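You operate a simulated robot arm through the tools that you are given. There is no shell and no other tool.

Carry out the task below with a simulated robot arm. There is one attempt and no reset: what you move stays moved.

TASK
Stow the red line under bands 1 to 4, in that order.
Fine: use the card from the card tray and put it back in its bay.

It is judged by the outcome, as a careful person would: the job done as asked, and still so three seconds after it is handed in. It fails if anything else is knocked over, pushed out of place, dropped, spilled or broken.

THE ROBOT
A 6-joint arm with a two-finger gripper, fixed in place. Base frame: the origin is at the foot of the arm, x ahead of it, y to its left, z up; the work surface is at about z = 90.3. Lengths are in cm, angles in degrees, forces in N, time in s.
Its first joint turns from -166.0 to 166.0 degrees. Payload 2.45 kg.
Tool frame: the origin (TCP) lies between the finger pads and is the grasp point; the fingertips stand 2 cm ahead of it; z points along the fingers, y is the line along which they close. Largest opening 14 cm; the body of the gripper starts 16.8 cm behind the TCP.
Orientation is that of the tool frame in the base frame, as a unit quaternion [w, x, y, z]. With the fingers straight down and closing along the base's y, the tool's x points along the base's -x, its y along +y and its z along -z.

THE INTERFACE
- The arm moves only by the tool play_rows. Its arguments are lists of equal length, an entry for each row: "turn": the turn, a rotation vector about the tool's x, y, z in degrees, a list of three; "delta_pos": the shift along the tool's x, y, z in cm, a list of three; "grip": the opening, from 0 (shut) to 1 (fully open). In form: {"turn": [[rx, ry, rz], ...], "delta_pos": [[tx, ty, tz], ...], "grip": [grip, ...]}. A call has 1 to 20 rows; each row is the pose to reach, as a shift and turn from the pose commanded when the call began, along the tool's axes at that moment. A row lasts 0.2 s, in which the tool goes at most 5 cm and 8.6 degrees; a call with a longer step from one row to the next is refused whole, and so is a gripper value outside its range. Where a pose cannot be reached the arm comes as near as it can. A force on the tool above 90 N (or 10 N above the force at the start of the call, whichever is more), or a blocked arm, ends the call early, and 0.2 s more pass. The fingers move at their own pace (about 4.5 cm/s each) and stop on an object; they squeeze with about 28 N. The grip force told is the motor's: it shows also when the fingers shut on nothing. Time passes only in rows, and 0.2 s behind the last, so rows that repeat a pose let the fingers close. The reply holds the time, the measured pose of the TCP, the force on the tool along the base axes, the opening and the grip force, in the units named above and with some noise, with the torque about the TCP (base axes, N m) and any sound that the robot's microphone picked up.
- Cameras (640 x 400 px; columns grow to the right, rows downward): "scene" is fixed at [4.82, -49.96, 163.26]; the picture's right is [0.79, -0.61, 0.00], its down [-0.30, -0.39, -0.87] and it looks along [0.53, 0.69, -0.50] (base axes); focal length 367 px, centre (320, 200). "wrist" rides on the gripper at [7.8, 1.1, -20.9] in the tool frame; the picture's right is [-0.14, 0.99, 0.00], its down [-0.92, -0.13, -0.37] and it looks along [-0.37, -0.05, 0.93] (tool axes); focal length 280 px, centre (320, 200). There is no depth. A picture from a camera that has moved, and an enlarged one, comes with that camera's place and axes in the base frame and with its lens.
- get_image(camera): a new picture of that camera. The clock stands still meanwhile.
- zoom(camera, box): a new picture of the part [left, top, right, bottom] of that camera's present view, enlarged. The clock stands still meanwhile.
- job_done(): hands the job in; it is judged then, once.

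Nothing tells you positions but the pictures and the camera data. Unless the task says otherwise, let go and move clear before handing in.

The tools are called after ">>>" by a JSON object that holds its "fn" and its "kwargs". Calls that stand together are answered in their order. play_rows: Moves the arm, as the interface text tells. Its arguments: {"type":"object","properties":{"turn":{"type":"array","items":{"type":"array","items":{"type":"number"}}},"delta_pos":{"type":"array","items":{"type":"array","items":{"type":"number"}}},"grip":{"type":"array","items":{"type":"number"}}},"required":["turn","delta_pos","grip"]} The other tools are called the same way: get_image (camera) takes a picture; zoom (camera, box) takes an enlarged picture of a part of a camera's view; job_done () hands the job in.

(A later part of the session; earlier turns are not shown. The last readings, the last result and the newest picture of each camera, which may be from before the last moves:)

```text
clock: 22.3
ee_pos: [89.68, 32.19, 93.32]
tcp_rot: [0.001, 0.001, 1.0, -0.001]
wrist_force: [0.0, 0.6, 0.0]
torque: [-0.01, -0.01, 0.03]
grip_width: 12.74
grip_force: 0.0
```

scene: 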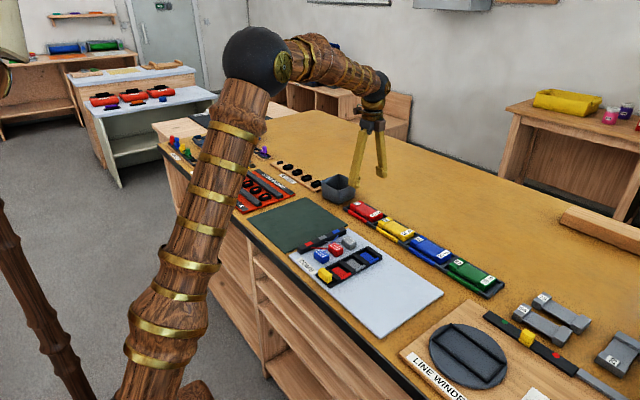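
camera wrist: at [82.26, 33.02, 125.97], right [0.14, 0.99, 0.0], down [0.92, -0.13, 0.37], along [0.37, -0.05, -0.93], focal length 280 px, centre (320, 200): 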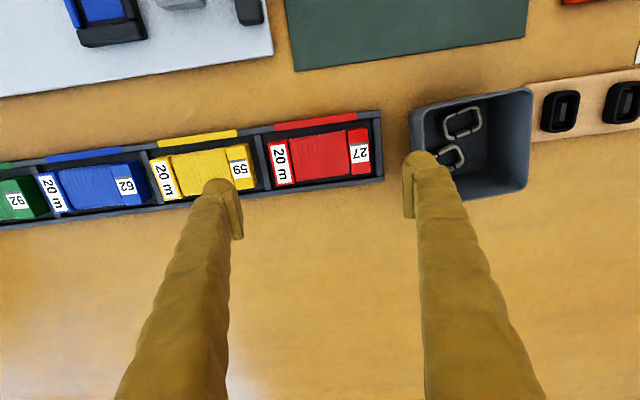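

>>> {"fn": "play_rows", "kwargs": {"turn": [[0, 0, 0], [0, 0, 0]], "delta_pos": [[0, 0, 0.12], [0, 0, 0.12]], "grip": [0.91, 0.91]}}

>>> {"fn": "zoom", "kwargs": {"camera": "scene", "box": [340, 180, 404, 220]}}

```text
clock: 22.9
ee_pos: [89.61, 31.95, 93.43]
tcp_rot: [0.001, 0.0, 1.0, 0.001]
wrist_force: [0.0, 1.2, 0.0]
torque: [-0.02, 0.01, 0.01]
grip_width: 12.75
grip_force: 0.1
```

```text
10.00 times, centred on (372, 200) of scene
camera zoom: at [4.82, -49.96, 163.26], right [0.79, -0.61, 0.0], down [-0.3, -0.39, -0.87], along [0.53, 0.69, -0.5], focal length 3673 px, centre (-200, 200)
```

zoom: 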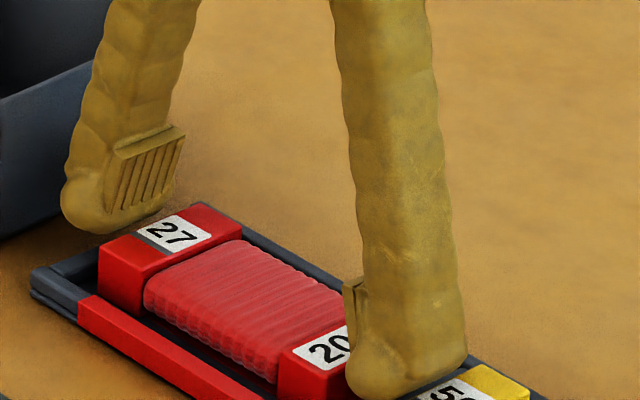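

No contact yet; at this wide opening the fingers splay so the tips sit higher than nominal. I keep lowering in small checked steps.

>>> {"fn": "play_rows", "kwargs": {"turn": [[0, 0, 0], [0, 0, 0]], "delta_pos": [[0, 0, 0.15], [0, 0, 0.3]], "grip": [0.91, 0.91]}}

>>> {"fn": "zoom", "kwargs": {"camera": "scene", "box": [340, 180, 404, 220]}}

>>> {"fn": "zoom", "kwargs": {"camera": "wrist", "box": [180, 100, 460, 275]}}

```text
clock: 23.5
ee_pos: [89.65, 32.08, 93.04]
tcp_rot: [0.001, 0.0, 1.0, 0.0]
wrist_force: [-0.6, 0.0, -0.3]
torque: [-0.03, -0.02, -0.03]
grip_width: 12.73
grip_force: 0.0
```

```text
10.00 times, centred on (372, 200) of scene
camera zoom: at [4.82, -49.96, 163.26], right [0.79, -0.61, 0.0], down [-0.3, -0.39, -0.87], along [0.53, 0.69, -0.5], focal length 3673 px, centre (-200, 200)
```

zoom: 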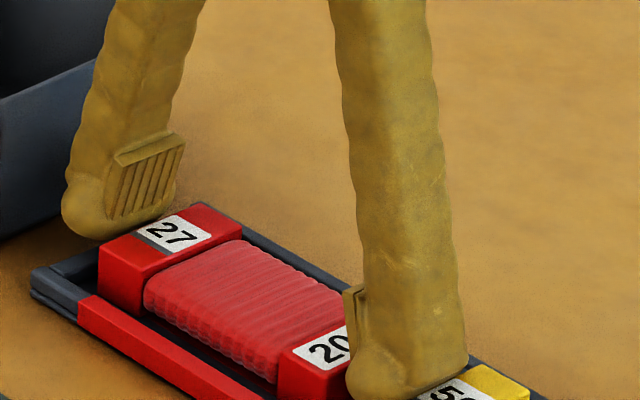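

```text
2.29 times, centred on (320, 188) of wrist
camera zoom: at [81.97, 33.0, 113.89], right [0.14, 0.99, 0.0], down [0.92, -0.13, 0.37], along [0.37, -0.05, -0.93], focal length 641 px, centre (320, 229)
```

zoom: 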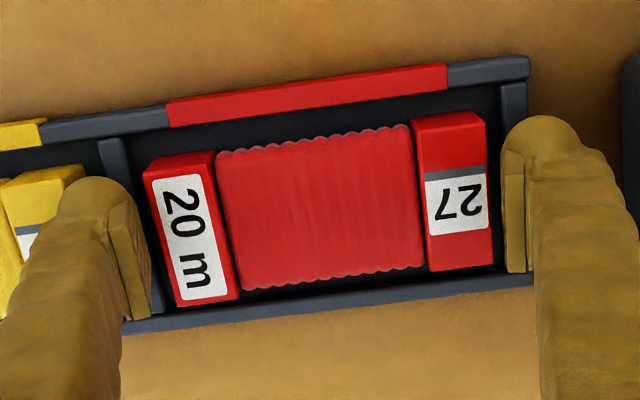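

>>> {"fn": "play_rows", "kwargs": {"turn": [[0, 0, 0], [0, 0, 0]], "delta_pos": [[0, 0, 0.15], [0, 0, 0.25]], "grip": [0.91, 0.91]}}

>>> {"fn": "zoom", "kwargs": {"camera": "scene", "box": [340, 180, 404, 220]}}

```text
clock: 24.1
ee_pos: [89.6, 32.07, 92.77]
tcp_rot: [0.001, 0.0, 1.0, 0.0]
wrist_force: [0.8, -0.3, 0.5]
torque: [-0.02, -0.01, 0.0]
grip_width: 12.74
grip_force: 0.0
```

```text
10.00 times, centred on (372, 200) of scene
camera zoom: at [4.82, -49.96, 163.26], right [0.79, -0.61, 0.0], down [-0.3, -0.39, -0.87], along [0.53, 0.69, -0.5], focal length 3673 px, centre (-200, 200)
```

zoom: 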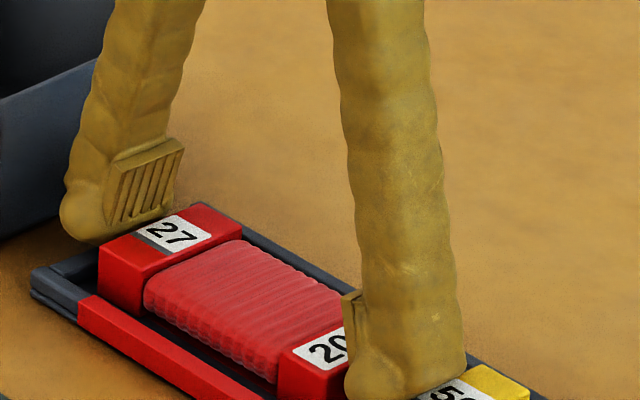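

>>> {"fn": "play_rows", "kwargs": {"turn": [[0, 0, 0], [0, 0, 0]], "delta_pos": [[0, 0, 0.1], [0, 0, 0.2]], "grip": [0.91, 0.91]}}

>>> {"fn": "play_rows", "kwargs": {"turn": [[0, 0, 0], [0, 0, 0]], "delta_pos": [[0, 0, 0.1], [0, 0, 0.15]], "grip": [0.91, 0.91]}}

```text
clock: 24.7
ee_pos: [89.66, 32.05, 92.63]
tcp_rot: [0.001, 0.0, 1.0, 0.0]
wrist_force: [-0.8, 0.0, -0.5]
torque: [0.01, -0.01, 0.0]
grip_width: 12.73
grip_force: 0.0
```

```text
clock: 25.3
ee_pos: [89.69, 32.13, 92.43]
tcp_rot: [0.001, 0.0, 1.0, 0.0]
wrist_force: [0.3, -0.1, 4.9]
torque: [-0.5, -0.07, 0.03]
grip_width: 12.78
grip_force: 0.6
```

A light contact (≈5 N) appears at the −y finger at z≈92.4. I check what it touches.

>>> {"fn": "zoom", "kwargs": {"camera": "wrist", "box": [170, 130, 270, 230]}}

>>> {"fn": "zoom", "kwargs": {"camera": "wrist", "box": [360, 130, 460, 230]}}

>>> {"fn": "zoom", "kwargs": {"camera": "scene", "box": [340, 185, 404, 225]}}

```text
4.00 times, centred on (220, 180) of wrist
camera zoom: at [81.93, 33.05, 113.29], right [0.14, 0.99, 0.0], down [0.92, -0.13, 0.37], along [0.37, -0.05, -0.93], focal length 1122 px, centre (720, 280)
```

zoom: 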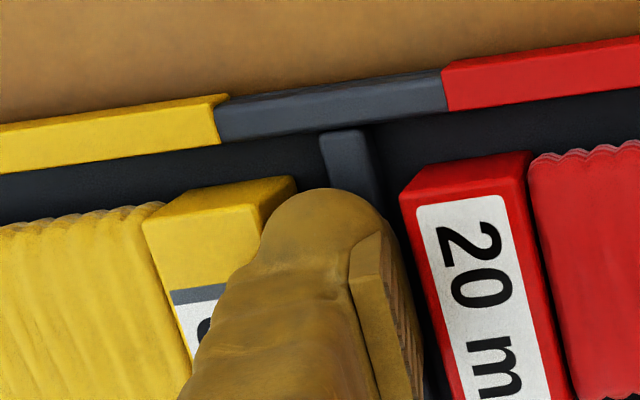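

```text
4.00 times, centred on (410, 180) of wrist
camera zoom: at [81.93, 33.05, 113.29], right [0.14, 0.99, 0.0], down [0.92, -0.13, 0.37], along [0.37, -0.05, -0.93], focal length 1122 px, centre (-40, 280)
```

zoom: 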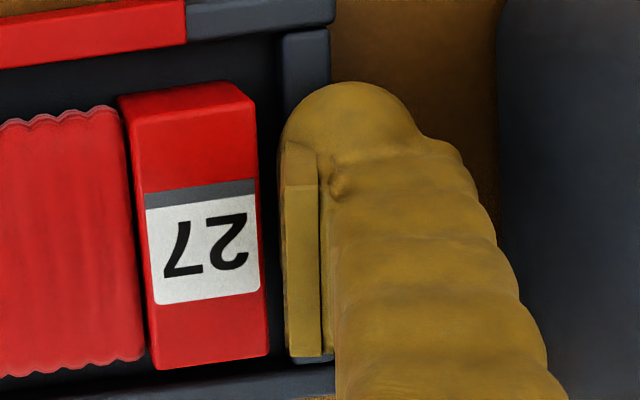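

```text
10.00 times, centred on (372, 205) of scene
camera zoom: at [4.82, -49.96, 163.26], right [0.79, -0.61, 0.0], down [-0.3, -0.39, -0.87], along [0.53, 0.69, -0.5], focal length 3673 px, centre (-200, 150)
```

zoom: 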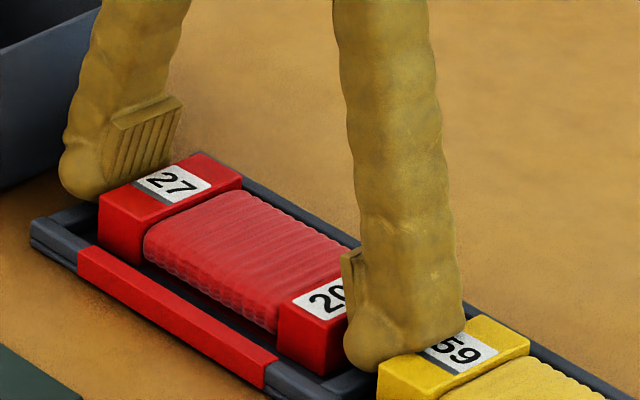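

The −y finger's outer side is near the yellow card's head. I'll back up slightly, bring the fingers in to 12.3 cm (just clear of the red heads), and continue probing.

>>> {"fn": "play_rows", "kwargs": {"turn": [[0, 0, 0], [0, 0, 0], [0, 0, 0]], "delta_pos": [[0, 0, -0.25], [0, 0, -0.25], [0, 0, -0.25]], "grip": [0.91, 0.885, 0.885]}}

>>> {"fn": "play_rows", "kwargs": {"turn": [[0, 0, 0], [0, 0, 0], [0, 0, 0]], "delta_pos": [[0, 0, 0.1], [0, 0, 0.2], [0, 0, 0.25]], "grip": [0.885, 0.885, 0.885]}}

```text
clock: 26.1
ee_pos: [89.64, 32.12, 92.74]
tcp_rot: [0.0, 0.0, 1.0, 0.0]
wrist_force: [0.1, 0.2, 0.2]
torque: [0.0, 0.0, 0.0]
grip_width: 12.37
grip_force: 0.0
```

```text
clock: 26.9
ee_pos: [89.65, 32.07, 92.43]
tcp_rot: [0.001, 0.0, 1.0, 0.0]
wrist_force: [-0.7, -2.0, 4.5]
torque: [-0.17, 0.0, 0.03]
grip_width: 12.41
grip_force: 0.2
```

Both tips now touch the bars lightly at z≈92.4, so this is as low as it goes. I raise 0.1 cm and close on the heads.

>>> {"fn": "play_rows", "kwargs": {"turn": [[0, 0, 0], [0, 0, 0], [0, 0, 0], [0, 0, 0]], "delta_pos": [[0, 0, -0.12], [0, 0, -0.12], [0, 0, -0.12], [0, 0, -0.12]], "grip": [0.885, 0.85, 0.8, 0.8]}}

>>> {"fn": "zoom", "kwargs": {"camera": "scene", "box": [340, 185, 404, 225]}}

>>> {"fn": "zoom", "kwargs": {"camera": "wrist", "box": [180, 100, 460, 275]}}

```text
clock: 27.9
ee_pos: [89.68, 32.09, 92.62]
tcp_rot: [0.001, 0.0, 1.0, 0.001]
wrist_force: [0.2, 0.3, 0.8]
torque: [0.03, 0.0, -0.03]
grip_width: 11.88
grip_force: 28.0
```

```text
10.00 times, centred on (372, 205) of scene
camera zoom: at [4.82, -49.96, 163.26], right [0.79, -0.61, 0.0], down [-0.3, -0.39, -0.87], along [0.53, 0.69, -0.5], focal length 3673 px, centre (-200, 150)
```

zoom: 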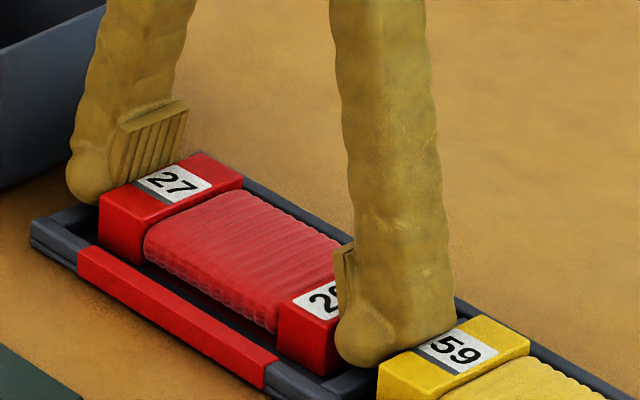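

```text
2.29 times, centred on (320, 188) of wrist
camera zoom: at [81.94, 33.05, 113.4], right [0.14, 0.99, 0.0], down [0.92, -0.13, 0.37], along [0.37, -0.05, -0.93], focal length 641 px, centre (320, 229)
```

zoom: 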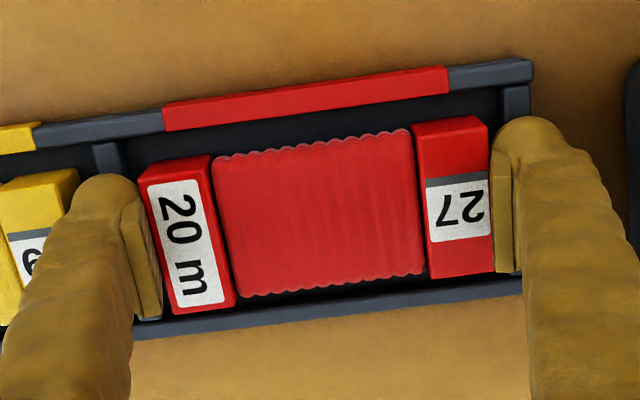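

The fingers hold the card by its two heads: width 11.9 cm, grip 28 N. I lift slowly and check.

>>> {"fn": "play_rows", "kwargs": {"turn": [[0, 0, 0], [0, 0, 0], [0, 0, 0], [0, 0, 0], [0, 0, 0]], "delta_pos": [[0, 0, -0.2], [0, 0, -0.4], [0, 0, -0.7], [0, 0, -1.0], [0, 0, -1.0]], "grip": [0.78, 0.78, 0.78, 0.78, 0.78]}}

>>> {"fn": "zoom", "kwargs": {"camera": "scene", "box": [330, 175, 410, 225]}}

```text
clock: 29.1
ee_pos: [89.66, 32.08, 93.64]
tcp_rot: [0.002, -0.001, 1.0, 0.0]
wrist_force: [0.0, -0.8, -0.5]
torque: [-0.01, -0.01, 0.02]
grip_width: 11.91
grip_force: 28.0
```

```text
8.00 times, centred on (370, 200) of scene
camera zoom: at [4.82, -49.96, 163.26], right [0.79, -0.61, 0.0], down [-0.3, -0.39, -0.87], along [0.53, 0.69, -0.5], focal length 2938 px, centre (-80, 200)
```

zoom: 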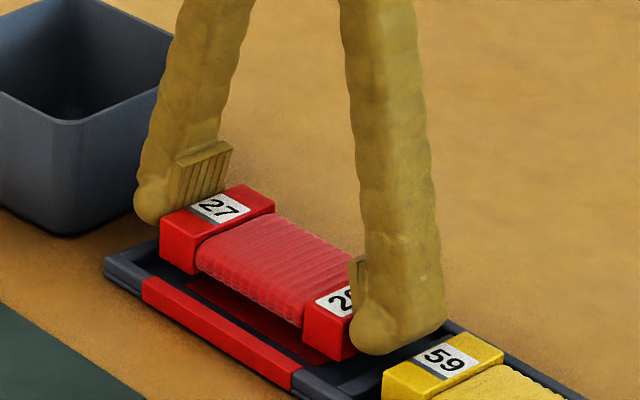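

The card lifts cleanly. I raise it further and look at its underside and any line attached.

>>> {"fn": "play_rows", "kwargs": {"turn": [[0, 0, 0], [0, 0, 0], [0, 0, 0], [0, 0, 0], [0, 0, 0], [0, 0, 0], [0, 0, 0], [0, 0, 0], [0, 0, 0]], "delta_pos": [[0, 0, -0.7], [0, 0, -1.5], [0, 0, -2.5], [0, 0, -4], [0, 0, -6], [0, 0, -8], [0, 0, -10], [0, 0, -11.5], [0, 0, -12]], "grip": [0.78, 0.78, 0.78, 0.78, 0.78, 0.78, 0.78, 0.78, 0.78]}}

>>> {"fn": "get_image", "kwargs": {"camera": "scene"}}

>>> {"fn": "zoom", "kwargs": {"camera": "scene", "box": [330, 140, 410, 220]}}

>>> {"fn": "get_image", "kwargs": {"camera": "wrist"}}

```text
clock: 31.1
ee_pos: [89.62, 32.04, 105.52]
tcp_rot: [0.001, -0.001, 1.0, 0.0]
wrist_force: [-0.4, 0.8, 0.0]
torque: [0.02, 0.04, -0.01]
grip_width: 11.88
grip_force: 28.5
```

```text
taken
```

scene: 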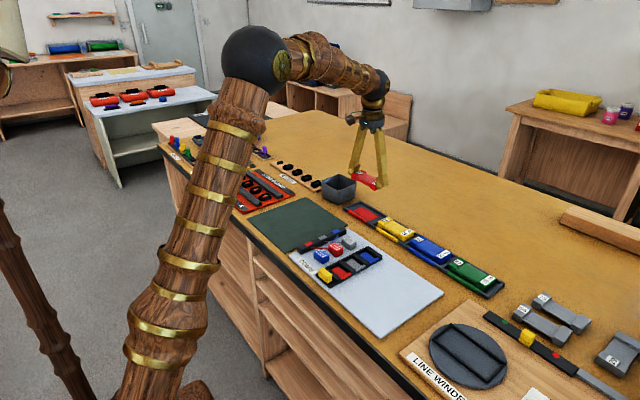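

```text
5.00 times, centred on (370, 180) of scene
camera zoom: at [4.82, -49.96, 163.26], right [0.79, -0.61, 0.0], down [-0.3, -0.39, -0.87], along [0.53, 0.69, -0.5], focal length 1836 px, centre (70, 300)
```

zoom: 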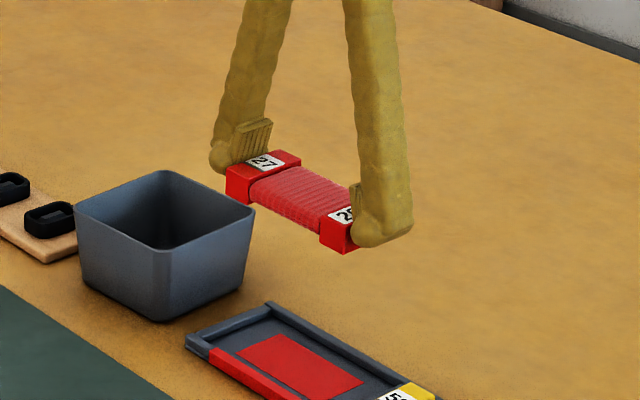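

```text
taken
camera wrist: at [81.91, 33.1, 126.38], right [0.14, 0.99, 0.0], down [0.92, -0.13, 0.37], along [0.37, -0.05, -0.93], focal length 280 px, centre (320, 200)
```

wrist: 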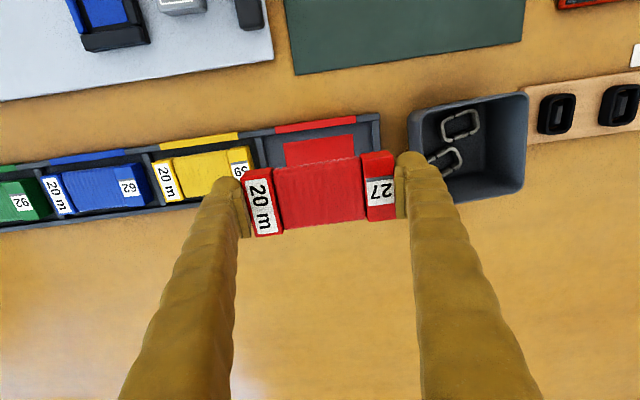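

The card is firmly held. Before approaching the board, I'll zoom in to see rail and band heights in detail.

>>> {"fn": "zoom", "kwargs": {"camera": "scene", "box": [232, 168, 296, 208]}}

>>> {"fn": "zoom", "kwargs": {"camera": "scene", "box": [268, 155, 332, 195]}}

```text
10.00 times, centred on (264, 188) of scene
camera zoom: at [4.82, -49.96, 163.26], right [0.79, -0.61, 0.0], down [-0.3, -0.39, -0.87], along [0.53, 0.69, -0.5], focal length 3673 px, centre (880, 320)
```

zoom: 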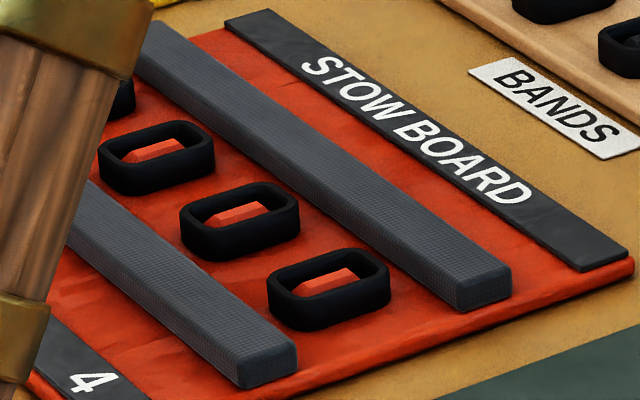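

```text
10.00 times, centred on (300, 175) of scene
camera zoom: at [4.82, -49.96, 163.26], right [0.79, -0.61, 0.0], down [-0.3, -0.39, -0.87], along [0.53, 0.69, -0.5], focal length 3673 px, centre (520, 450)
```

zoom: 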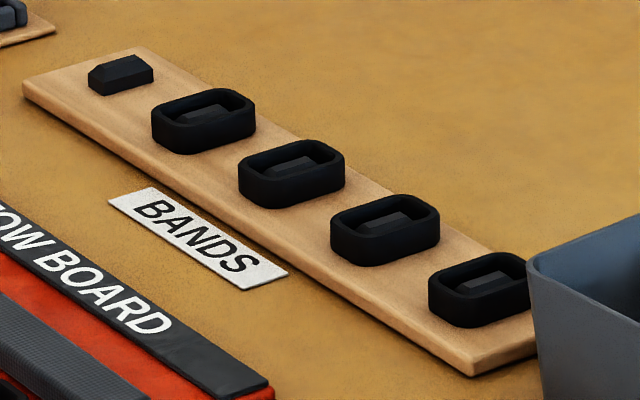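

Rails and bands are both about 1.4–1.5 cm tall, and the rails match the card's two heads. I'll carry the card high to a waypoint near the board at (60, 62, 112), turning it so its long side lies along x.

>>> {"fn": "play_rows", "kwargs": {"turn": [[0, 0, 6], [0, 0, 12], [0, 0, 18], [0, 0, 24], [0, 0, 30], [0, 0, 36], [0, 0, 42], [0, 0, 48], [0, 0, 54], [0, 0, 60], [0, 0, 66], [0, 0, 72], [0, 0, 78], [0, 0, 84], [0, 0, 90], [0, 0, 90]], "delta_pos": [[1, 1, -1], [3, 3, -2], [5, 5, -3], [7, 7, -4], [9.2, 9.2, -5], [11.4, 11.4, -6], [13.6, 13.6, -6.5], [15.8, 15.8, -6.5], [18, 18, -6.5], [20.2, 20.2, -6.5], [22.4, 22.4, -6.5], [24.6, 24.6, -6.5], [26.6, 26.6, -6.5], [28.2, 28.4, -6.5], [29.2, 29.5, -6.5], [29.6, 30, -6.5]], "grip": [0.78, 0.78, 0.78, 0.78, 0.78, 0.78, 0.78, 0.78, 0.78, 0.78, 0.78, 0.78, 0.78, 0.78, 0.78, 0.78]}}

>>> {"fn": "get_image", "kwargs": {"camera": "scene"}}

>>> {"fn": "get_image", "kwargs": {"camera": "wrist"}}

```text
clock: 34.5
ee_pos: [60.1, 62.11, 112.05]
tcp_rot: [0.0, 0.707, 0.707, 0.0]
wrist_force: [-0.7, -0.5, -1.0]
torque: [-0.04, 0.04, 0.01]
grip_width: 11.89
grip_force: 28.2
```

```text
taken
```

scene: 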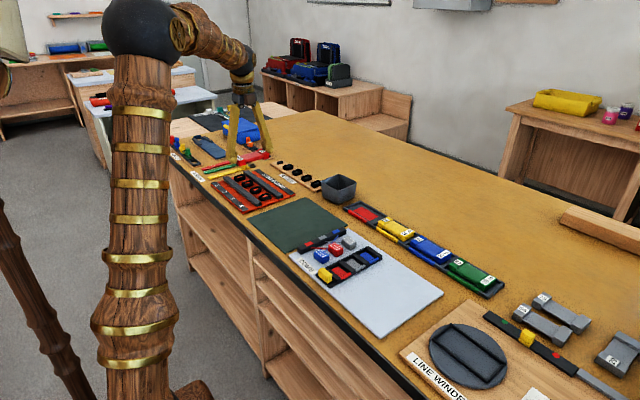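

```text
taken
camera wrist: at [61.19, 69.8, 132.91], right [0.99, -0.14, 0.0], down [-0.13, -0.92, 0.37], along [-0.05, -0.36, -0.93], focal length 280 px, centre (320, 200)
```

wrist: 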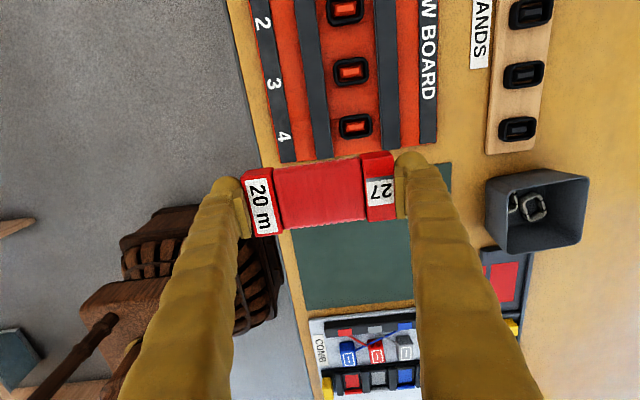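

>>> {"fn": "zoom", "kwargs": {"camera": "wrist", "box": [250, 0, 450, 170]}}

>>> {"fn": "zoom", "kwargs": {"camera": "scene", "box": [190, 110, 310, 220]}}

```text
2.35 times, centred on (350, 85) of wrist
camera zoom: at [61.19, 69.8, 132.91], right [0.99, -0.14, 0.0], down [-0.13, -0.92, 0.37], along [-0.05, -0.36, -0.93], focal length 660 px, centre (249, 471)
```

zoom: 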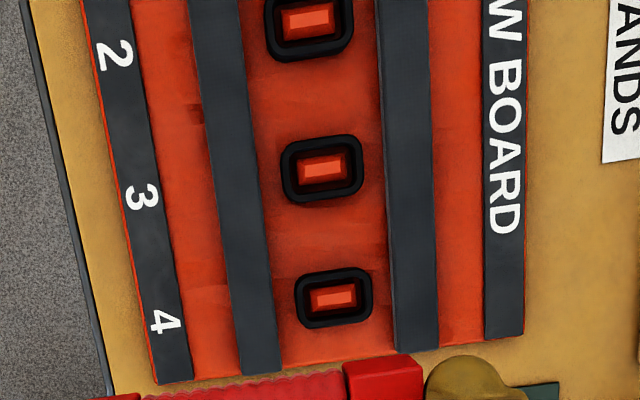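

```text
3.64 times, centred on (250, 165) of scene
camera zoom: at [4.82, -49.96, 163.26], right [0.79, -0.61, 0.0], down [-0.3, -0.39, -0.87], along [0.53, 0.69, -0.5], focal length 1336 px, centre (574, 327)
```

zoom: 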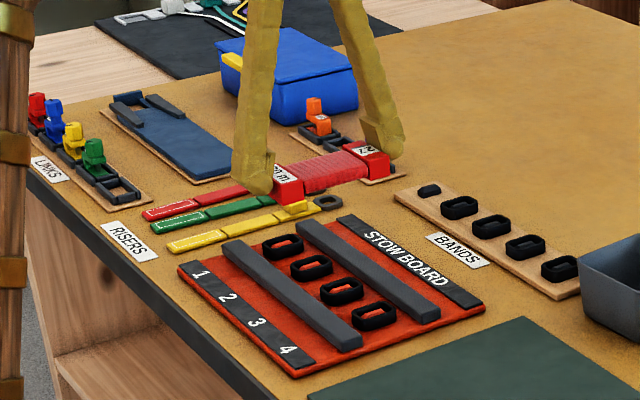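

Bands 4→2 are at x≈65.5, y≈64.2, 71.3, 78.5, so band 1 is near (65.6, 85.7), beyond the vertical-tool reach; I must lean the tool outward. I'll move along the near side of the board (avoiding flying over other bands) while tilting 20°, and test reach.

>>> {"fn": "play_rows", "kwargs": {"turn": [[0, 2.5, 0], [0, 5, 0], [0, 7.5, 0], [0, 10, 0], [0, 12.5, 0], [0, 15, 0], [0, 17.5, 0], [0, 20, 0], [0, 20, 0]], "delta_pos": [[2.5, -1.2, 0], [5, -2.5, 0], [7.5, -3.8, 0], [10, -5, 0], [12.5, -6.3, 0], [15, -7.5, 0], [17.5, -8.8, 0], [20, -10, 0], [20, -10, 0]], "grip": [0.78, 0.78, 0.78, 0.78, 0.78, 0.78, 0.78, 0.78, 0.78]}}

>>> {"fn": "get_image", "kwargs": {"camera": "scene"}}

>>> {"fn": "get_image", "kwargs": {"camera": "wrist"}}

```text
clock: 36.5
ee_pos: [49.95, 82.13, 111.84]
tcp_rot: [-0.123, 0.696, 0.696, 0.122]
wrist_force: [-1.1, -0.1, -0.3]
torque: [-0.02, -0.02, 0.02]
grip_width: 11.89
grip_force: 27.5
```

```text
taken
```

scene: 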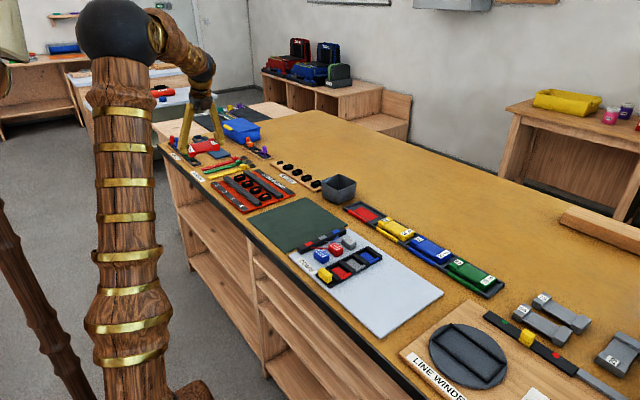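

```text
taken
camera wrist: at [51.16, 82.08, 134.18], right [0.99, -0.13, -0.05], down [-0.13, -0.99, 0.03], along [-0.05, -0.02, -1.0], focal length 280 px, centre (320, 200)
```

wrist: 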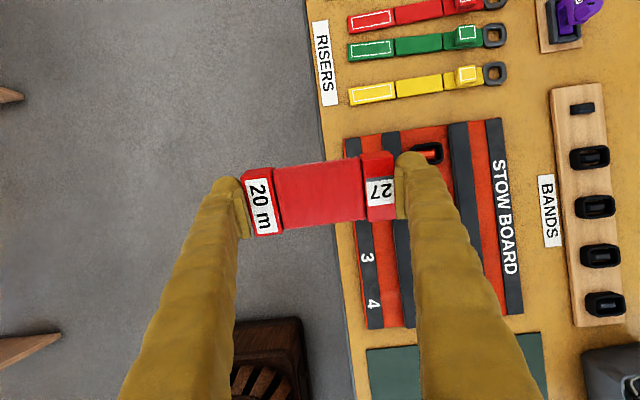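

The tilt works, and from this straight-down view band 1 is at about (65.8, 86). I test reach above band 1 at a safe height.

>>> {"fn": "play_rows", "kwargs": {"turn": [[0, 0, 0], [0, 0, 0], [0, 0, 0], [0, 0, 0], [0, 0, 0], [0, 0, 0], [0, 0, 0]], "delta_pos": [[0.25, 2.6, 1.15], [0.5, 5.2, 2.3], [0.75, 7.8, 3.45], [1, 10.4, 4.6], [1.25, 13, 5.75], [1.52, 15.7, 6.94], [1.52, 15.7, 6.94]], "grip": [0.78, 0.78, 0.78, 0.78, 0.78, 0.78, 0.78]}}

>>> {"fn": "get_image", "kwargs": {"camera": "scene"}}

>>> {"fn": "get_image", "kwargs": {"camera": "wrist"}}

```text
clock: 38.1
ee_pos: [65.75, 85.91, 106.0]
tcp_rot: [-0.122, 0.696, 0.697, 0.123]
wrist_force: [0.7, 0.6, -1.8]
torque: [0.02, 0.0, -0.01]
grip_width: 11.89
grip_force: 28.3
```

```text
taken
```

scene: 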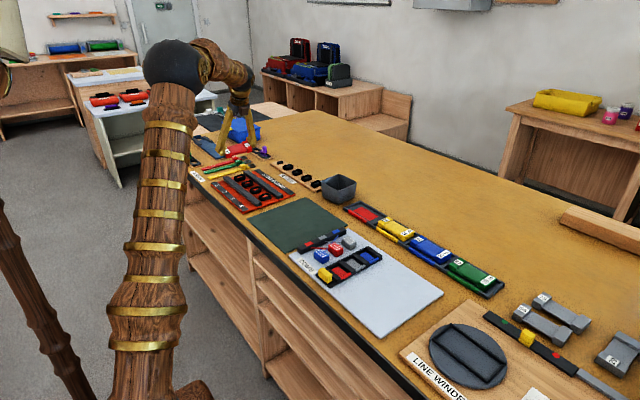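

```text
taken
camera wrist: at [66.88, 85.97, 128.26], right [0.99, -0.13, -0.05], down [-0.13, -0.99, 0.03], along [-0.05, -0.03, -1.0], focal length 280 px, centre (320, 200)
```

wrist: 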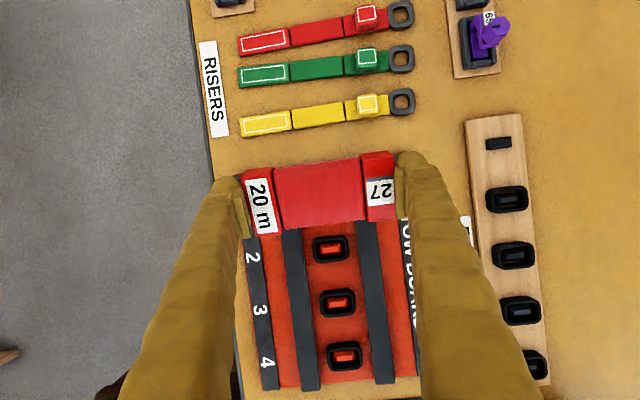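

The arm reaches band 1 with the 20° lean. I lower over band 1 to leave about 0.8 cm and look for any effect.

>>> {"fn": "play_rows", "kwargs": {"turn": [[0, 0, 0], [0, 0, 0], [0, 0, 0], [0, 0, 0], [0, 0, 0], [0, 0, 0], [0, 0, 0]], "delta_pos": [[-0.8, 0, 2], [-1.6, 0, 4], [-2.4, 0, 6], [-3.0, 0, 7.5], [-3.5, 0, 8.8], [-3.84, 0, 9.67], [-3.84, 0, 9.67]], "grip": [0.78, 0.78, 0.78, 0.78, 0.78, 0.78, 0.78]}}

>>> {"fn": "zoom", "kwargs": {"camera": "scene", "box": [200, 130, 310, 220]}}

>>> {"fn": "get_image", "kwargs": {"camera": "wrist"}}

```text
clock: 39.7
ee_pos: [65.67, 85.5, 95.54]
tcp_rot: [-0.123, 0.696, 0.696, 0.123]
wrist_force: [0.4, -0.7, -1.8]
torque: [0.0, 0.0, 0.01]
grip_width: 11.87
grip_force: 27.3
```

```text
4.44 times, centred on (255, 175) of scene
camera zoom: at [4.82, -49.96, 163.26], right [0.79, -0.61, 0.0], down [-0.3, -0.39, -0.87], along [0.53, 0.69, -0.5], focal length 1632 px, centre (609, 311)
```

zoom: 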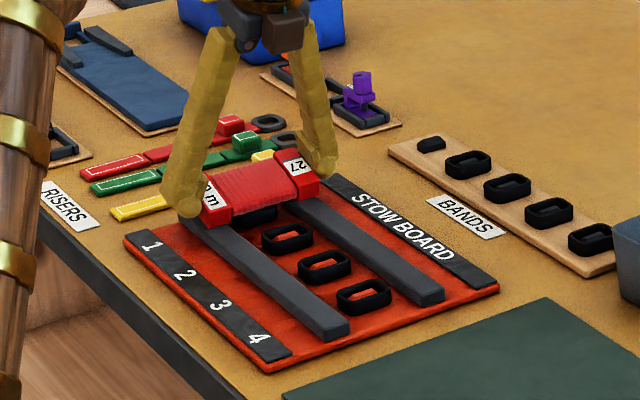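

```text
taken
camera wrist: at [66.89, 85.69, 117.88], right [0.99, -0.13, -0.05], down [-0.13, -0.99, 0.03], along [-0.05, -0.03, -1.0], focal length 280 px, centre (320, 200)
```

wrist: 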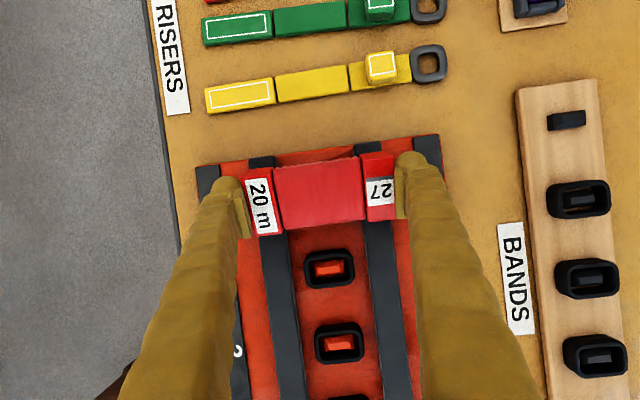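

No change yet. I lower in small steps toward a gentle touch, reading the force and sound.

>>> {"fn": "play_rows", "kwargs": {"turn": [[0, 0, 0], [0, 0, 0], [0, 0, 0]], "delta_pos": [[-0.07, 0, 0.19], [-0.17, 0, 0.47], [-0.17, 0, 0.47]], "grip": [0.78, 0.78, 0.78]}}

>>> {"fn": "play_rows", "kwargs": {"turn": [[0, 0, 0], [0, 0, 0]], "delta_pos": [[-0.05, 0, 0.14], [-0.05, 0, 0.14]], "grip": [0.78, 0.78]}}

```text
clock: 40.5
ee_pos: [65.65, 85.69, 95.24]
tcp_rot: [-0.122, 0.696, 0.696, 0.125]
wrist_force: [-1.7, 5.6, 24.5]
torque: [-0.42, -0.24, 0.01]
grip_width: 11.92
grip_force: 27.9
```

```text
clock: 41.1
ee_pos: [65.8, 85.69, 95.04]
tcp_rot: [-0.123, 0.696, 0.697, 0.124]
wrist_force: [1.6, 8.3, 29.3]
torque: [-0.44, -0.36, 0.16]
grip_width: 11.98
grip_force: 28.5
```

Contact is at about z 95.3 with 25–29 N. I'll back off 0.6 cm at once and look at the card, bands and any line.

>>> {"fn": "play_rows", "kwargs": {"turn": [[0, 0, 0], [0, 0, 0]], "delta_pos": [[0.15, 0, -0.4], [0.3, 0, -0.8]], "grip": [0.78, 0.78]}}

>>> {"fn": "zoom", "kwargs": {"camera": "scene", "box": [215, 150, 285, 200]}}

>>> {"fn": "get_image", "kwargs": {"camera": "wrist"}}

```text
clock: 41.7
ee_pos: [65.64, 85.54, 95.74]
tcp_rot: [-0.123, 0.696, 0.697, 0.123]
wrist_force: [-0.5, -0.4, -0.8]
torque: [0.01, 0.03, -0.01]
grip_width: 11.97
grip_force: 28.0
```

```text
8.00 times, centred on (250, 175) of scene
camera zoom: at [4.82, -49.96, 163.26], right [0.79, -0.61, 0.0], down [-0.3, -0.39, -0.87], along [0.53, 0.69, -0.5], focal length 2938 px, centre (880, 400)
```

zoom: 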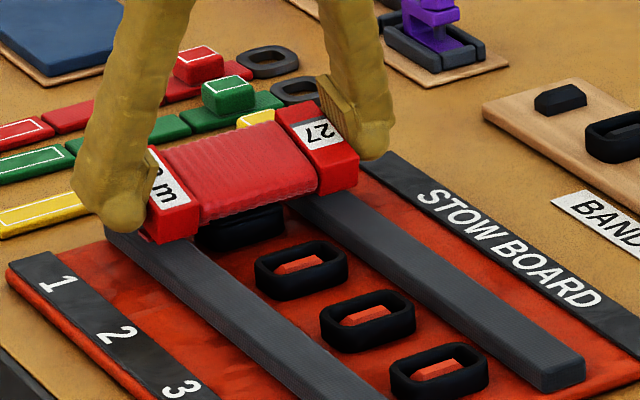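

```text
taken
camera wrist: at [66.9, 85.67, 117.91], right [0.99, -0.13, -0.05], down [-0.13, -0.99, 0.03], along [-0.05, -0.03, -1.0], focal length 280 px, centre (320, 200)
```

wrist: 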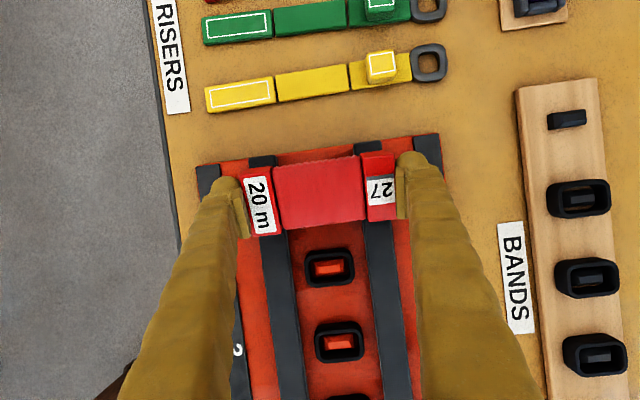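

No line appeared from touching the rails; the card's heads line up with the two rails, suggesting the card glides along them as a shuttle. I'll try moving past band 1 on its outer side, then sweep low along the channel from 1 toward 2 and watch.

>>> {"fn": "play_rows", "kwargs": {"turn": [[0, 0, 0], [0, 0, 0], [0, 0, 0], [0, 0, 0], [0, 0, 0]], "delta_pos": [[1.2, 0, 0.3], [2.4, 0, 0.7], [3.6, 0, 1.1], [4.7, 0, 1.6], [4.7, 0, 1.6]], "grip": [0.78, 0.78, 0.78, 0.78, 0.78]}}

>>> {"fn": "get_image", "kwargs": {"camera": "wrist"}}

>>> {"fn": "zoom", "kwargs": {"camera": "scene", "box": [205, 140, 285, 200]}}

```text
clock: 42.9
ee_pos: [65.7, 90.54, 96.04]
tcp_rot: [-0.122, 0.696, 0.696, 0.124]
wrist_force: [-0.3, -0.8, -1.1]
torque: [0.01, 0.04, 0.01]
grip_width: 11.95
grip_force: 28.7
```

```text
taken
camera wrist: at [66.92, 90.66, 118.21], right [0.99, -0.13, -0.05], down [-0.13, -0.99, 0.03], along [-0.05, -0.02, -1.0], focal length 280 px, centre (320, 200)
```

wrist: 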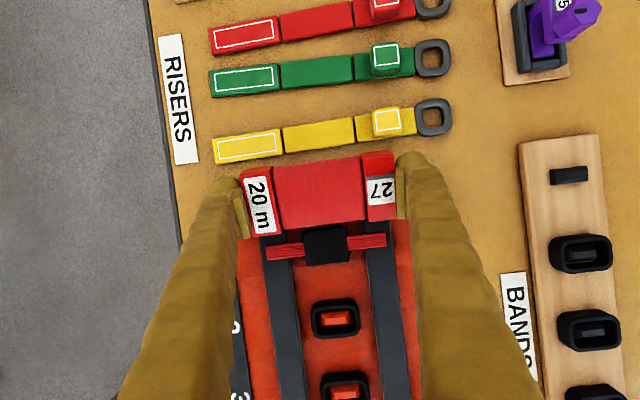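

```text
6.67 times, centred on (245, 170) of scene
camera zoom: at [4.82, -49.96, 163.26], right [0.79, -0.61, 0.0], down [-0.3, -0.39, -0.87], along [0.53, 0.69, -0.5], focal length 2449 px, centre (820, 400)
```

zoom: 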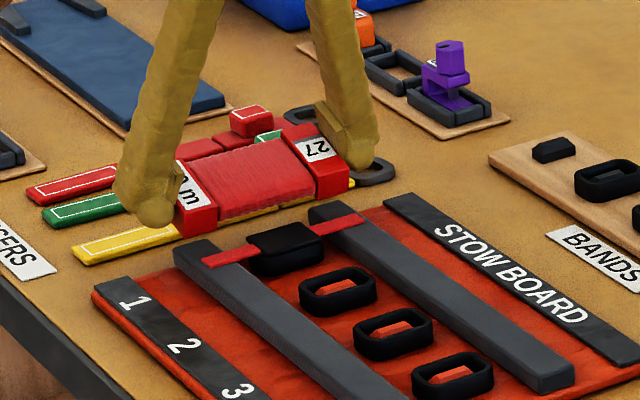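

It worked: a red line now lies across the rails under band 1, so touching the card down on the rails at a band stows the line there. Next is band 2: I raise well clear, move over y≈78.3, and come down the same way.

>>> {"fn": "play_rows", "kwargs": {"turn": [[0, 0, 0], [0, 0, 0], [0, 0, 0], [0, 0, 0], [0, 0, 0], [0, 0, 0], [0, 0, 0], [0, 0, 0], [0, 0, 0]], "delta_pos": [[0.8, 0, -2.2], [1.6, 0, -4.4], [2.39, 0, -6.58], [0, 0, -7.5], [-2.3, 0, -8.3], [-4.6, 0, -9.1], [-6.9, 0, -10], [-9.11, 0, -10.77], [-9.11, 0, -10.77]], "grip": [0.78, 0.78, 0.78, 0.78, 0.78, 0.78, 0.78, 0.78, 0.78]}}

>>> {"fn": "get_image", "kwargs": {"camera": "wrist"}}

>>> {"fn": "zoom", "kwargs": {"camera": "scene", "box": [205, 140, 305, 215]}}

```text
clock: 44.9
ee_pos: [65.8, 78.19, 103.05]
tcp_rot: [-0.123, 0.696, 0.696, 0.124]
wrist_force: [0.1, 0.6, -0.5]
torque: [0.0, 0.0, -0.01]
grip_width: 11.94
grip_force: 27.5
```

```text
taken
camera wrist: at [66.91, 78.39, 125.27], right [0.99, -0.13, -0.05], down [-0.13, -0.99, 0.03], along [-0.05, -0.02, -1.0], focal length 280 px, centre (320, 200)
```

wrist: 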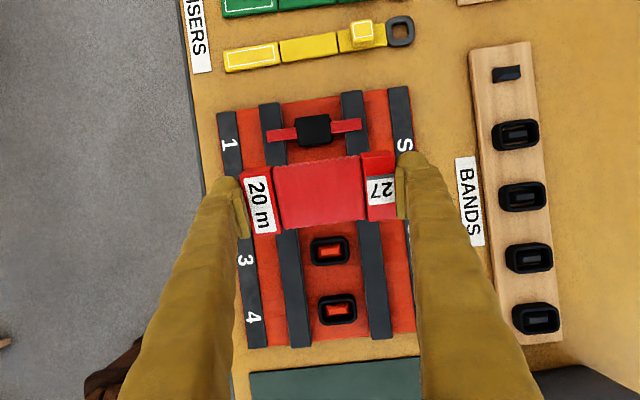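

```text
5.33 times, centred on (255, 178) of scene
camera zoom: at [4.82, -49.96, 163.26], right [0.79, -0.61, 0.0], down [-0.3, -0.39, -0.87], along [0.53, 0.69, -0.5], focal length 1959 px, centre (667, 320)
```

zoom: 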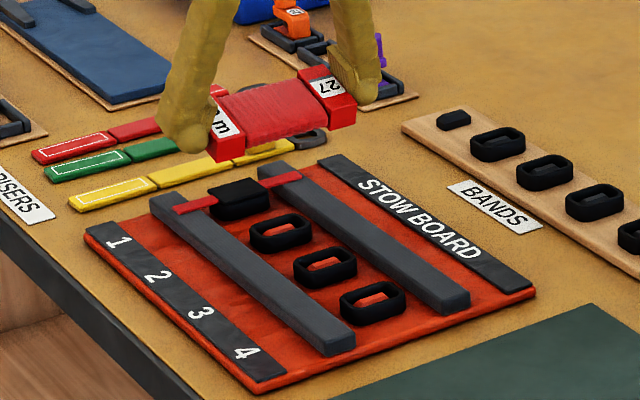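

Band 1 is stowed with the line across both rails. The tool is over band 2 (≈(65.5, 78.7)); I lower to just above the rails.

>>> {"fn": "play_rows", "kwargs": {"turn": [[0, 0, 0], [0, 0, 0], [0, 0, 0], [0, 0, 0], [0, 0, 0], [0, 0, 0]], "delta_pos": [[-0.62, 0, 1.7], [-1.24, 0, 3.4], [-1.8, 0, 5], [-2.25, 0, 6.2], [-2.53, 0, 6.95], [-2.53, 0, 6.95]], "grip": [0.78, 0.78, 0.78, 0.78, 0.78, 0.78]}}

>>> {"fn": "play_rows", "kwargs": {"turn": [[0, 0, 0], [0, 0, 0], [0, 0, 0]], "delta_pos": [[-0.05, 0, 0.14], [-0.1, 0, 0.3], [-0.1, 0, 0.3]], "grip": [0.78, 0.78, 0.78]}}

```text
clock: 46.3
ee_pos: [65.81, 78.19, 95.59]
tcp_rot: [-0.123, 0.696, 0.697, 0.123]
wrist_force: [-0.5, 1.2, -0.2]
torque: [0.02, -0.01, -0.01]
grip_width: 11.94
grip_force: 27.6
```

```text
clock: 47.1
ee_pos: [65.69, 78.22, 95.29]
tcp_rot: [-0.123, 0.695, 0.697, 0.123]
wrist_force: [-0.4, -0.2, -0.8]
torque: [0.0, 0.02, 0.0]
grip_width: 11.97
grip_force: 28.3
```

>>> {"fn": "play_rows", "kwargs": {"turn": [[0, 0, 0], [0, 0, 0]], "delta_pos": [[-0.05, 0, 0.14], [-0.07, 0, 0.2]], "grip": [0.78, 0.78]}}

>>> {"fn": "zoom", "kwargs": {"camera": "scene", "box": [215, 150, 285, 200]}}

```text
clock: 47.7
ee_pos: [65.77, 78.31, 95.1]
tcp_rot: [-0.123, 0.696, 0.697, 0.124]
wrist_force: [-1.3, -2.4, 13.9]
torque: [-0.36, -0.23, -0.09]
grip_width: 11.92
grip_force: 28.0
```

```text
8.00 times, centred on (250, 175) of scene
camera zoom: at [4.82, -49.96, 163.26], right [0.79, -0.61, 0.0], down [-0.3, -0.39, -0.87], along [0.53, 0.69, -0.5], focal length 2938 px, centre (880, 400)
```

zoom: 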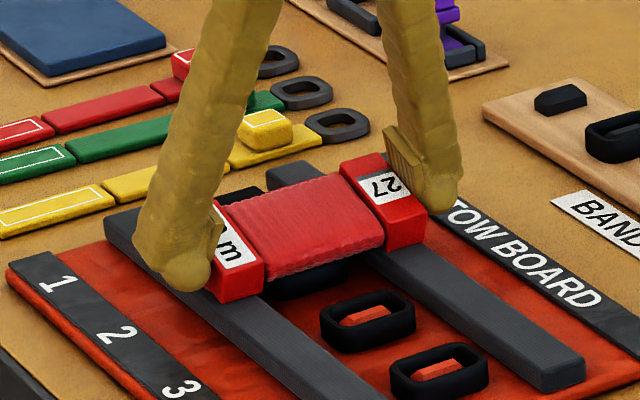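

Contact of 14 N on the rails at band 2. I press very slightly more, hold briefly, then lift to check.

>>> {"fn": "play_rows", "kwargs": {"turn": [[0, 0, 0], [0, 0, 0]], "delta_pos": [[-0.05, 0, 0.13], [-0.05, 0, 0.13]], "grip": [0.78, 0.78]}}

>>> {"fn": "play_rows", "kwargs": {"turn": [[0, 0, 0], [0, 0, 0], [0, 0, 0], [0, 0, 0], [0, 0, 0]], "delta_pos": [[0.15, 0, -0.4], [0.4, 0, -1.1], [1, 0, -2.8], [1.9, 0, -5.2], [2.7, 0, -7.4]], "grip": [0.78, 0.78, 0.78, 0.78, 0.78]}}

>>> {"fn": "zoom", "kwargs": {"camera": "scene", "box": [205, 140, 305, 215]}}

>>> {"fn": "get_image", "kwargs": {"camera": "wrist"}}

```text
clock: 48.3
ee_pos: [65.85, 78.34, 95.12]
tcp_rot: [-0.123, 0.696, 0.696, 0.126]
wrist_force: [0.6, -0.3, 31.6]
torque: [-0.67, -0.32, 0.0]
grip_width: 12.0
grip_force: 28.4
```

```text
clock: 49.5
ee_pos: [65.64, 78.3, 102.71]
tcp_rot: [-0.122, 0.696, 0.696, 0.124]
wrist_force: [0.8, -0.7, -0.8]
torque: [0.03, 0.05, 0.01]
grip_width: 11.97
grip_force: 27.7
```

```text
5.33 times, centred on (255, 178) of scene
camera zoom: at [4.82, -49.96, 163.26], right [0.79, -0.61, 0.0], down [-0.3, -0.39, -0.87], along [0.53, 0.69, -0.5], focal length 1959 px, centre (667, 320)
```

zoom: 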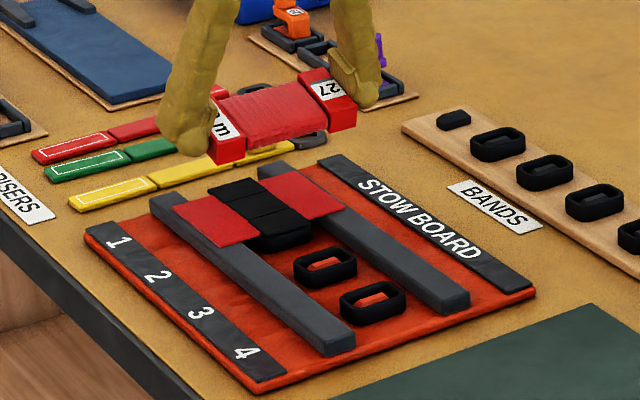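

```text
taken
camera wrist: at [66.93, 78.4, 124.99], right [0.99, -0.13, -0.05], down [-0.13, -0.99, 0.03], along [-0.05, -0.03, -1.0], focal length 280 px, centre (320, 200)
```

wrist: 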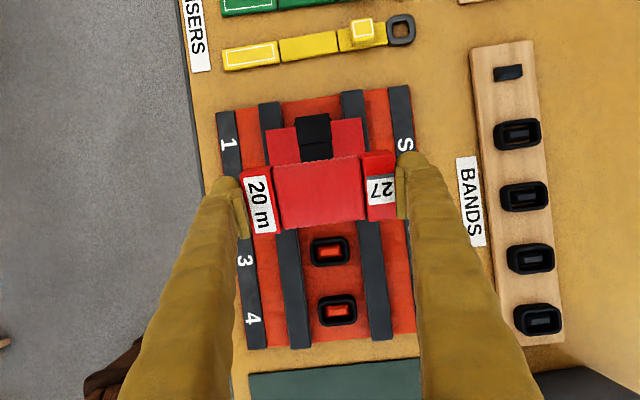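

>>> {"fn": "zoom", "kwargs": {"camera": "scene", "box": [225, 160, 285, 200]}}

>>> {"fn": "zoom", "kwargs": {"camera": "wrist", "box": [250, 80, 400, 180]}}

```text
10.00 times, centred on (255, 180) of scene
camera zoom: at [4.82, -49.96, 163.26], right [0.79, -0.61, 0.0], down [-0.3, -0.39, -0.87], along [0.53, 0.69, -0.5], focal length 3673 px, centre (970, 400)
```

zoom: 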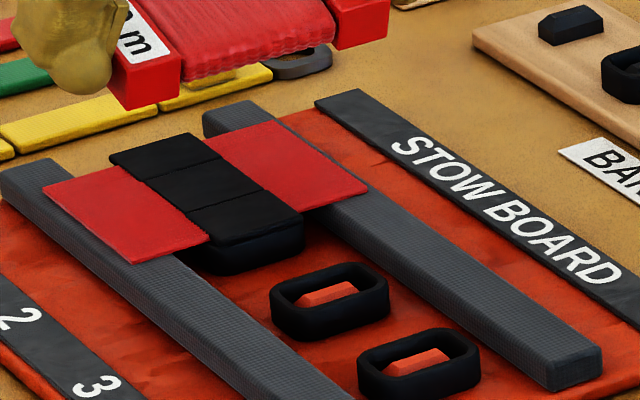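

```text
4.00 times, centred on (325, 130) of wrist
camera zoom: at [66.93, 78.4, 124.99], right [0.99, -0.13, -0.05], down [-0.13, -0.99, 0.03], along [-0.05, -0.03, -1.0], focal length 1122 px, centre (300, 480)
```

zoom: 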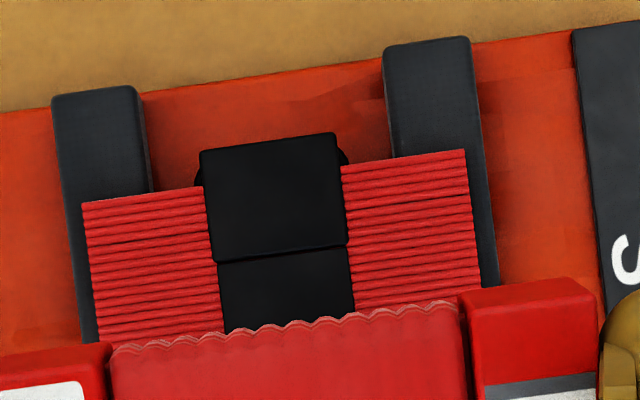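

The line is now laid in strands over bands 1–2; I want an unobstructed look before continuing, so I move the card aside to the near side (x≈50) at height.

>>> {"fn": "play_rows", "kwargs": {"turn": [[0, 0, 0], [0, 0, 0], [0, 0, 0], [0, 0, 0], [0, 0, 0]], "delta_pos": [[0, -4, 0], [0, -8, 0], [0, -12, 0], [0, -16, 0], [0, -16, 0]], "grip": [0.78, 0.78, 0.78, 0.78, 0.78]}}

>>> {"fn": "get_image", "kwargs": {"camera": "wrist"}}

>>> {"fn": "zoom", "kwargs": {"camera": "wrist", "box": [330, 80, 540, 290]}}

>>> {"fn": "zoom", "kwargs": {"camera": "scene", "box": [225, 160, 285, 200]}}

```text
clock: 50.7
ee_pos: [49.63, 78.28, 102.63]
tcp_rot: [-0.122, 0.695, 0.697, 0.123]
wrist_force: [0.1, 0.1, -0.3]
torque: [0.01, -0.01, 0.01]
grip_width: 11.94
grip_force: 27.7
```

```text
taken
camera wrist: at [50.81, 78.41, 124.92], right [0.99, -0.13, -0.05], down [-0.13, -0.99, 0.03], along [-0.05, -0.03, -1.0], focal length 280 px, centre (320, 200)
```

wrist: 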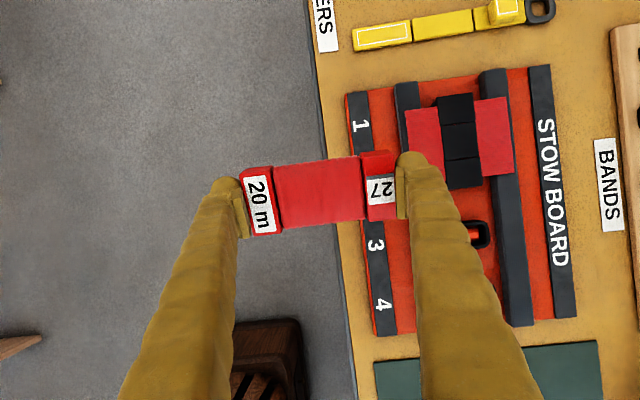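

```text
1.90 times, centred on (435, 185) of wrist
camera zoom: at [50.81, 78.41, 124.92], right [0.99, -0.13, -0.05], down [-0.13, -0.99, 0.03], along [-0.05, -0.03, -1.0], focal length 534 px, centre (101, 229)
```

zoom: 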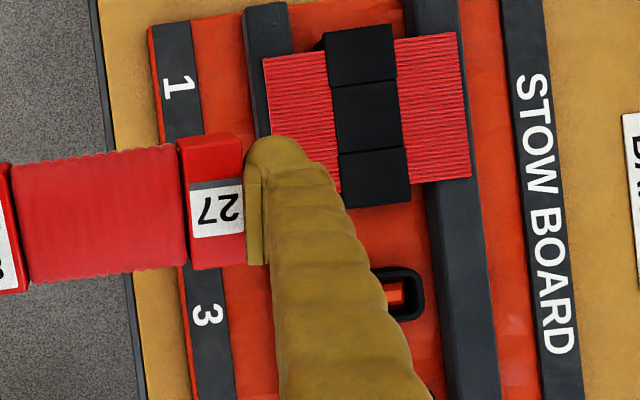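

```text
10.00 times, centred on (255, 180) of scene
camera zoom: at [4.82, -49.96, 163.26], right [0.79, -0.61, 0.0], down [-0.3, -0.39, -0.87], along [0.53, 0.69, -0.5], focal length 3673 px, centre (970, 400)
```

zoom: 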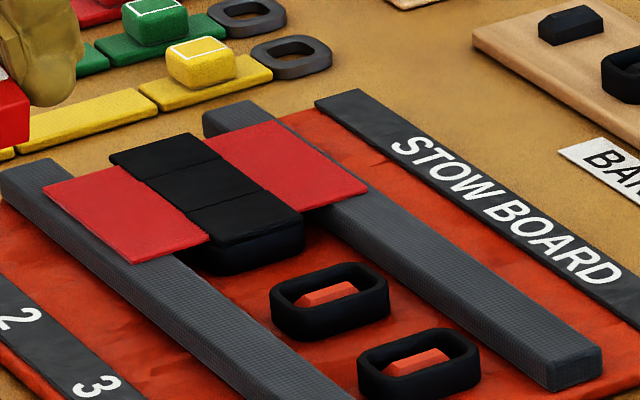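

The strands and straps look consistent from band 1 to band 2. Next I move over band 3 at y≈71.1 at height and lower the same way.

>>> {"fn": "play_rows", "kwargs": {"turn": [[0, 0, 0], [0, 0, 0], [0, 0, 0], [0, 0, 0], [0, 0, 0], [0, 0, 0], [0, 0, 0]], "delta_pos": [[-1.2, 2.7, -0.42], [-2.4, 5.4, -0.84], [-3.5, 8.1, -1.25], [-4.6, 10.8, -1.66], [-5.7, 13.4, -2.06], [-6.77, 16, -2.46], [-6.77, 16, -2.46]], "grip": [0.78, 0.78, 0.78, 0.78, 0.78, 0.78, 0.78]}}

>>> {"fn": "get_image", "kwargs": {"camera": "wrist"}}

```text
clock: 52.3
ee_pos: [65.77, 71.01, 102.71]
tcp_rot: [-0.122, 0.696, 0.697, 0.124]
wrist_force: [-0.1, 0.4, -0.9]
torque: [-0.01, 0.02, -0.01]
grip_width: 11.93
grip_force: 28.3
```

```text
taken
camera wrist: at [66.97, 71.16, 125.03], right [0.99, -0.13, -0.05], down [-0.13, -0.99, 0.03], along [-0.05, -0.03, -1.0], focal length 280 px, centre (320, 200)
```

wrist: 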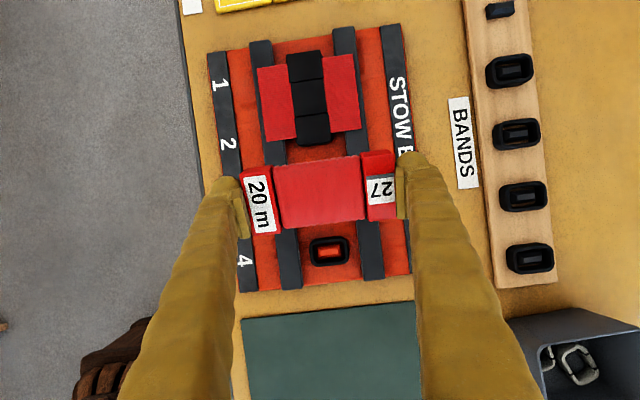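

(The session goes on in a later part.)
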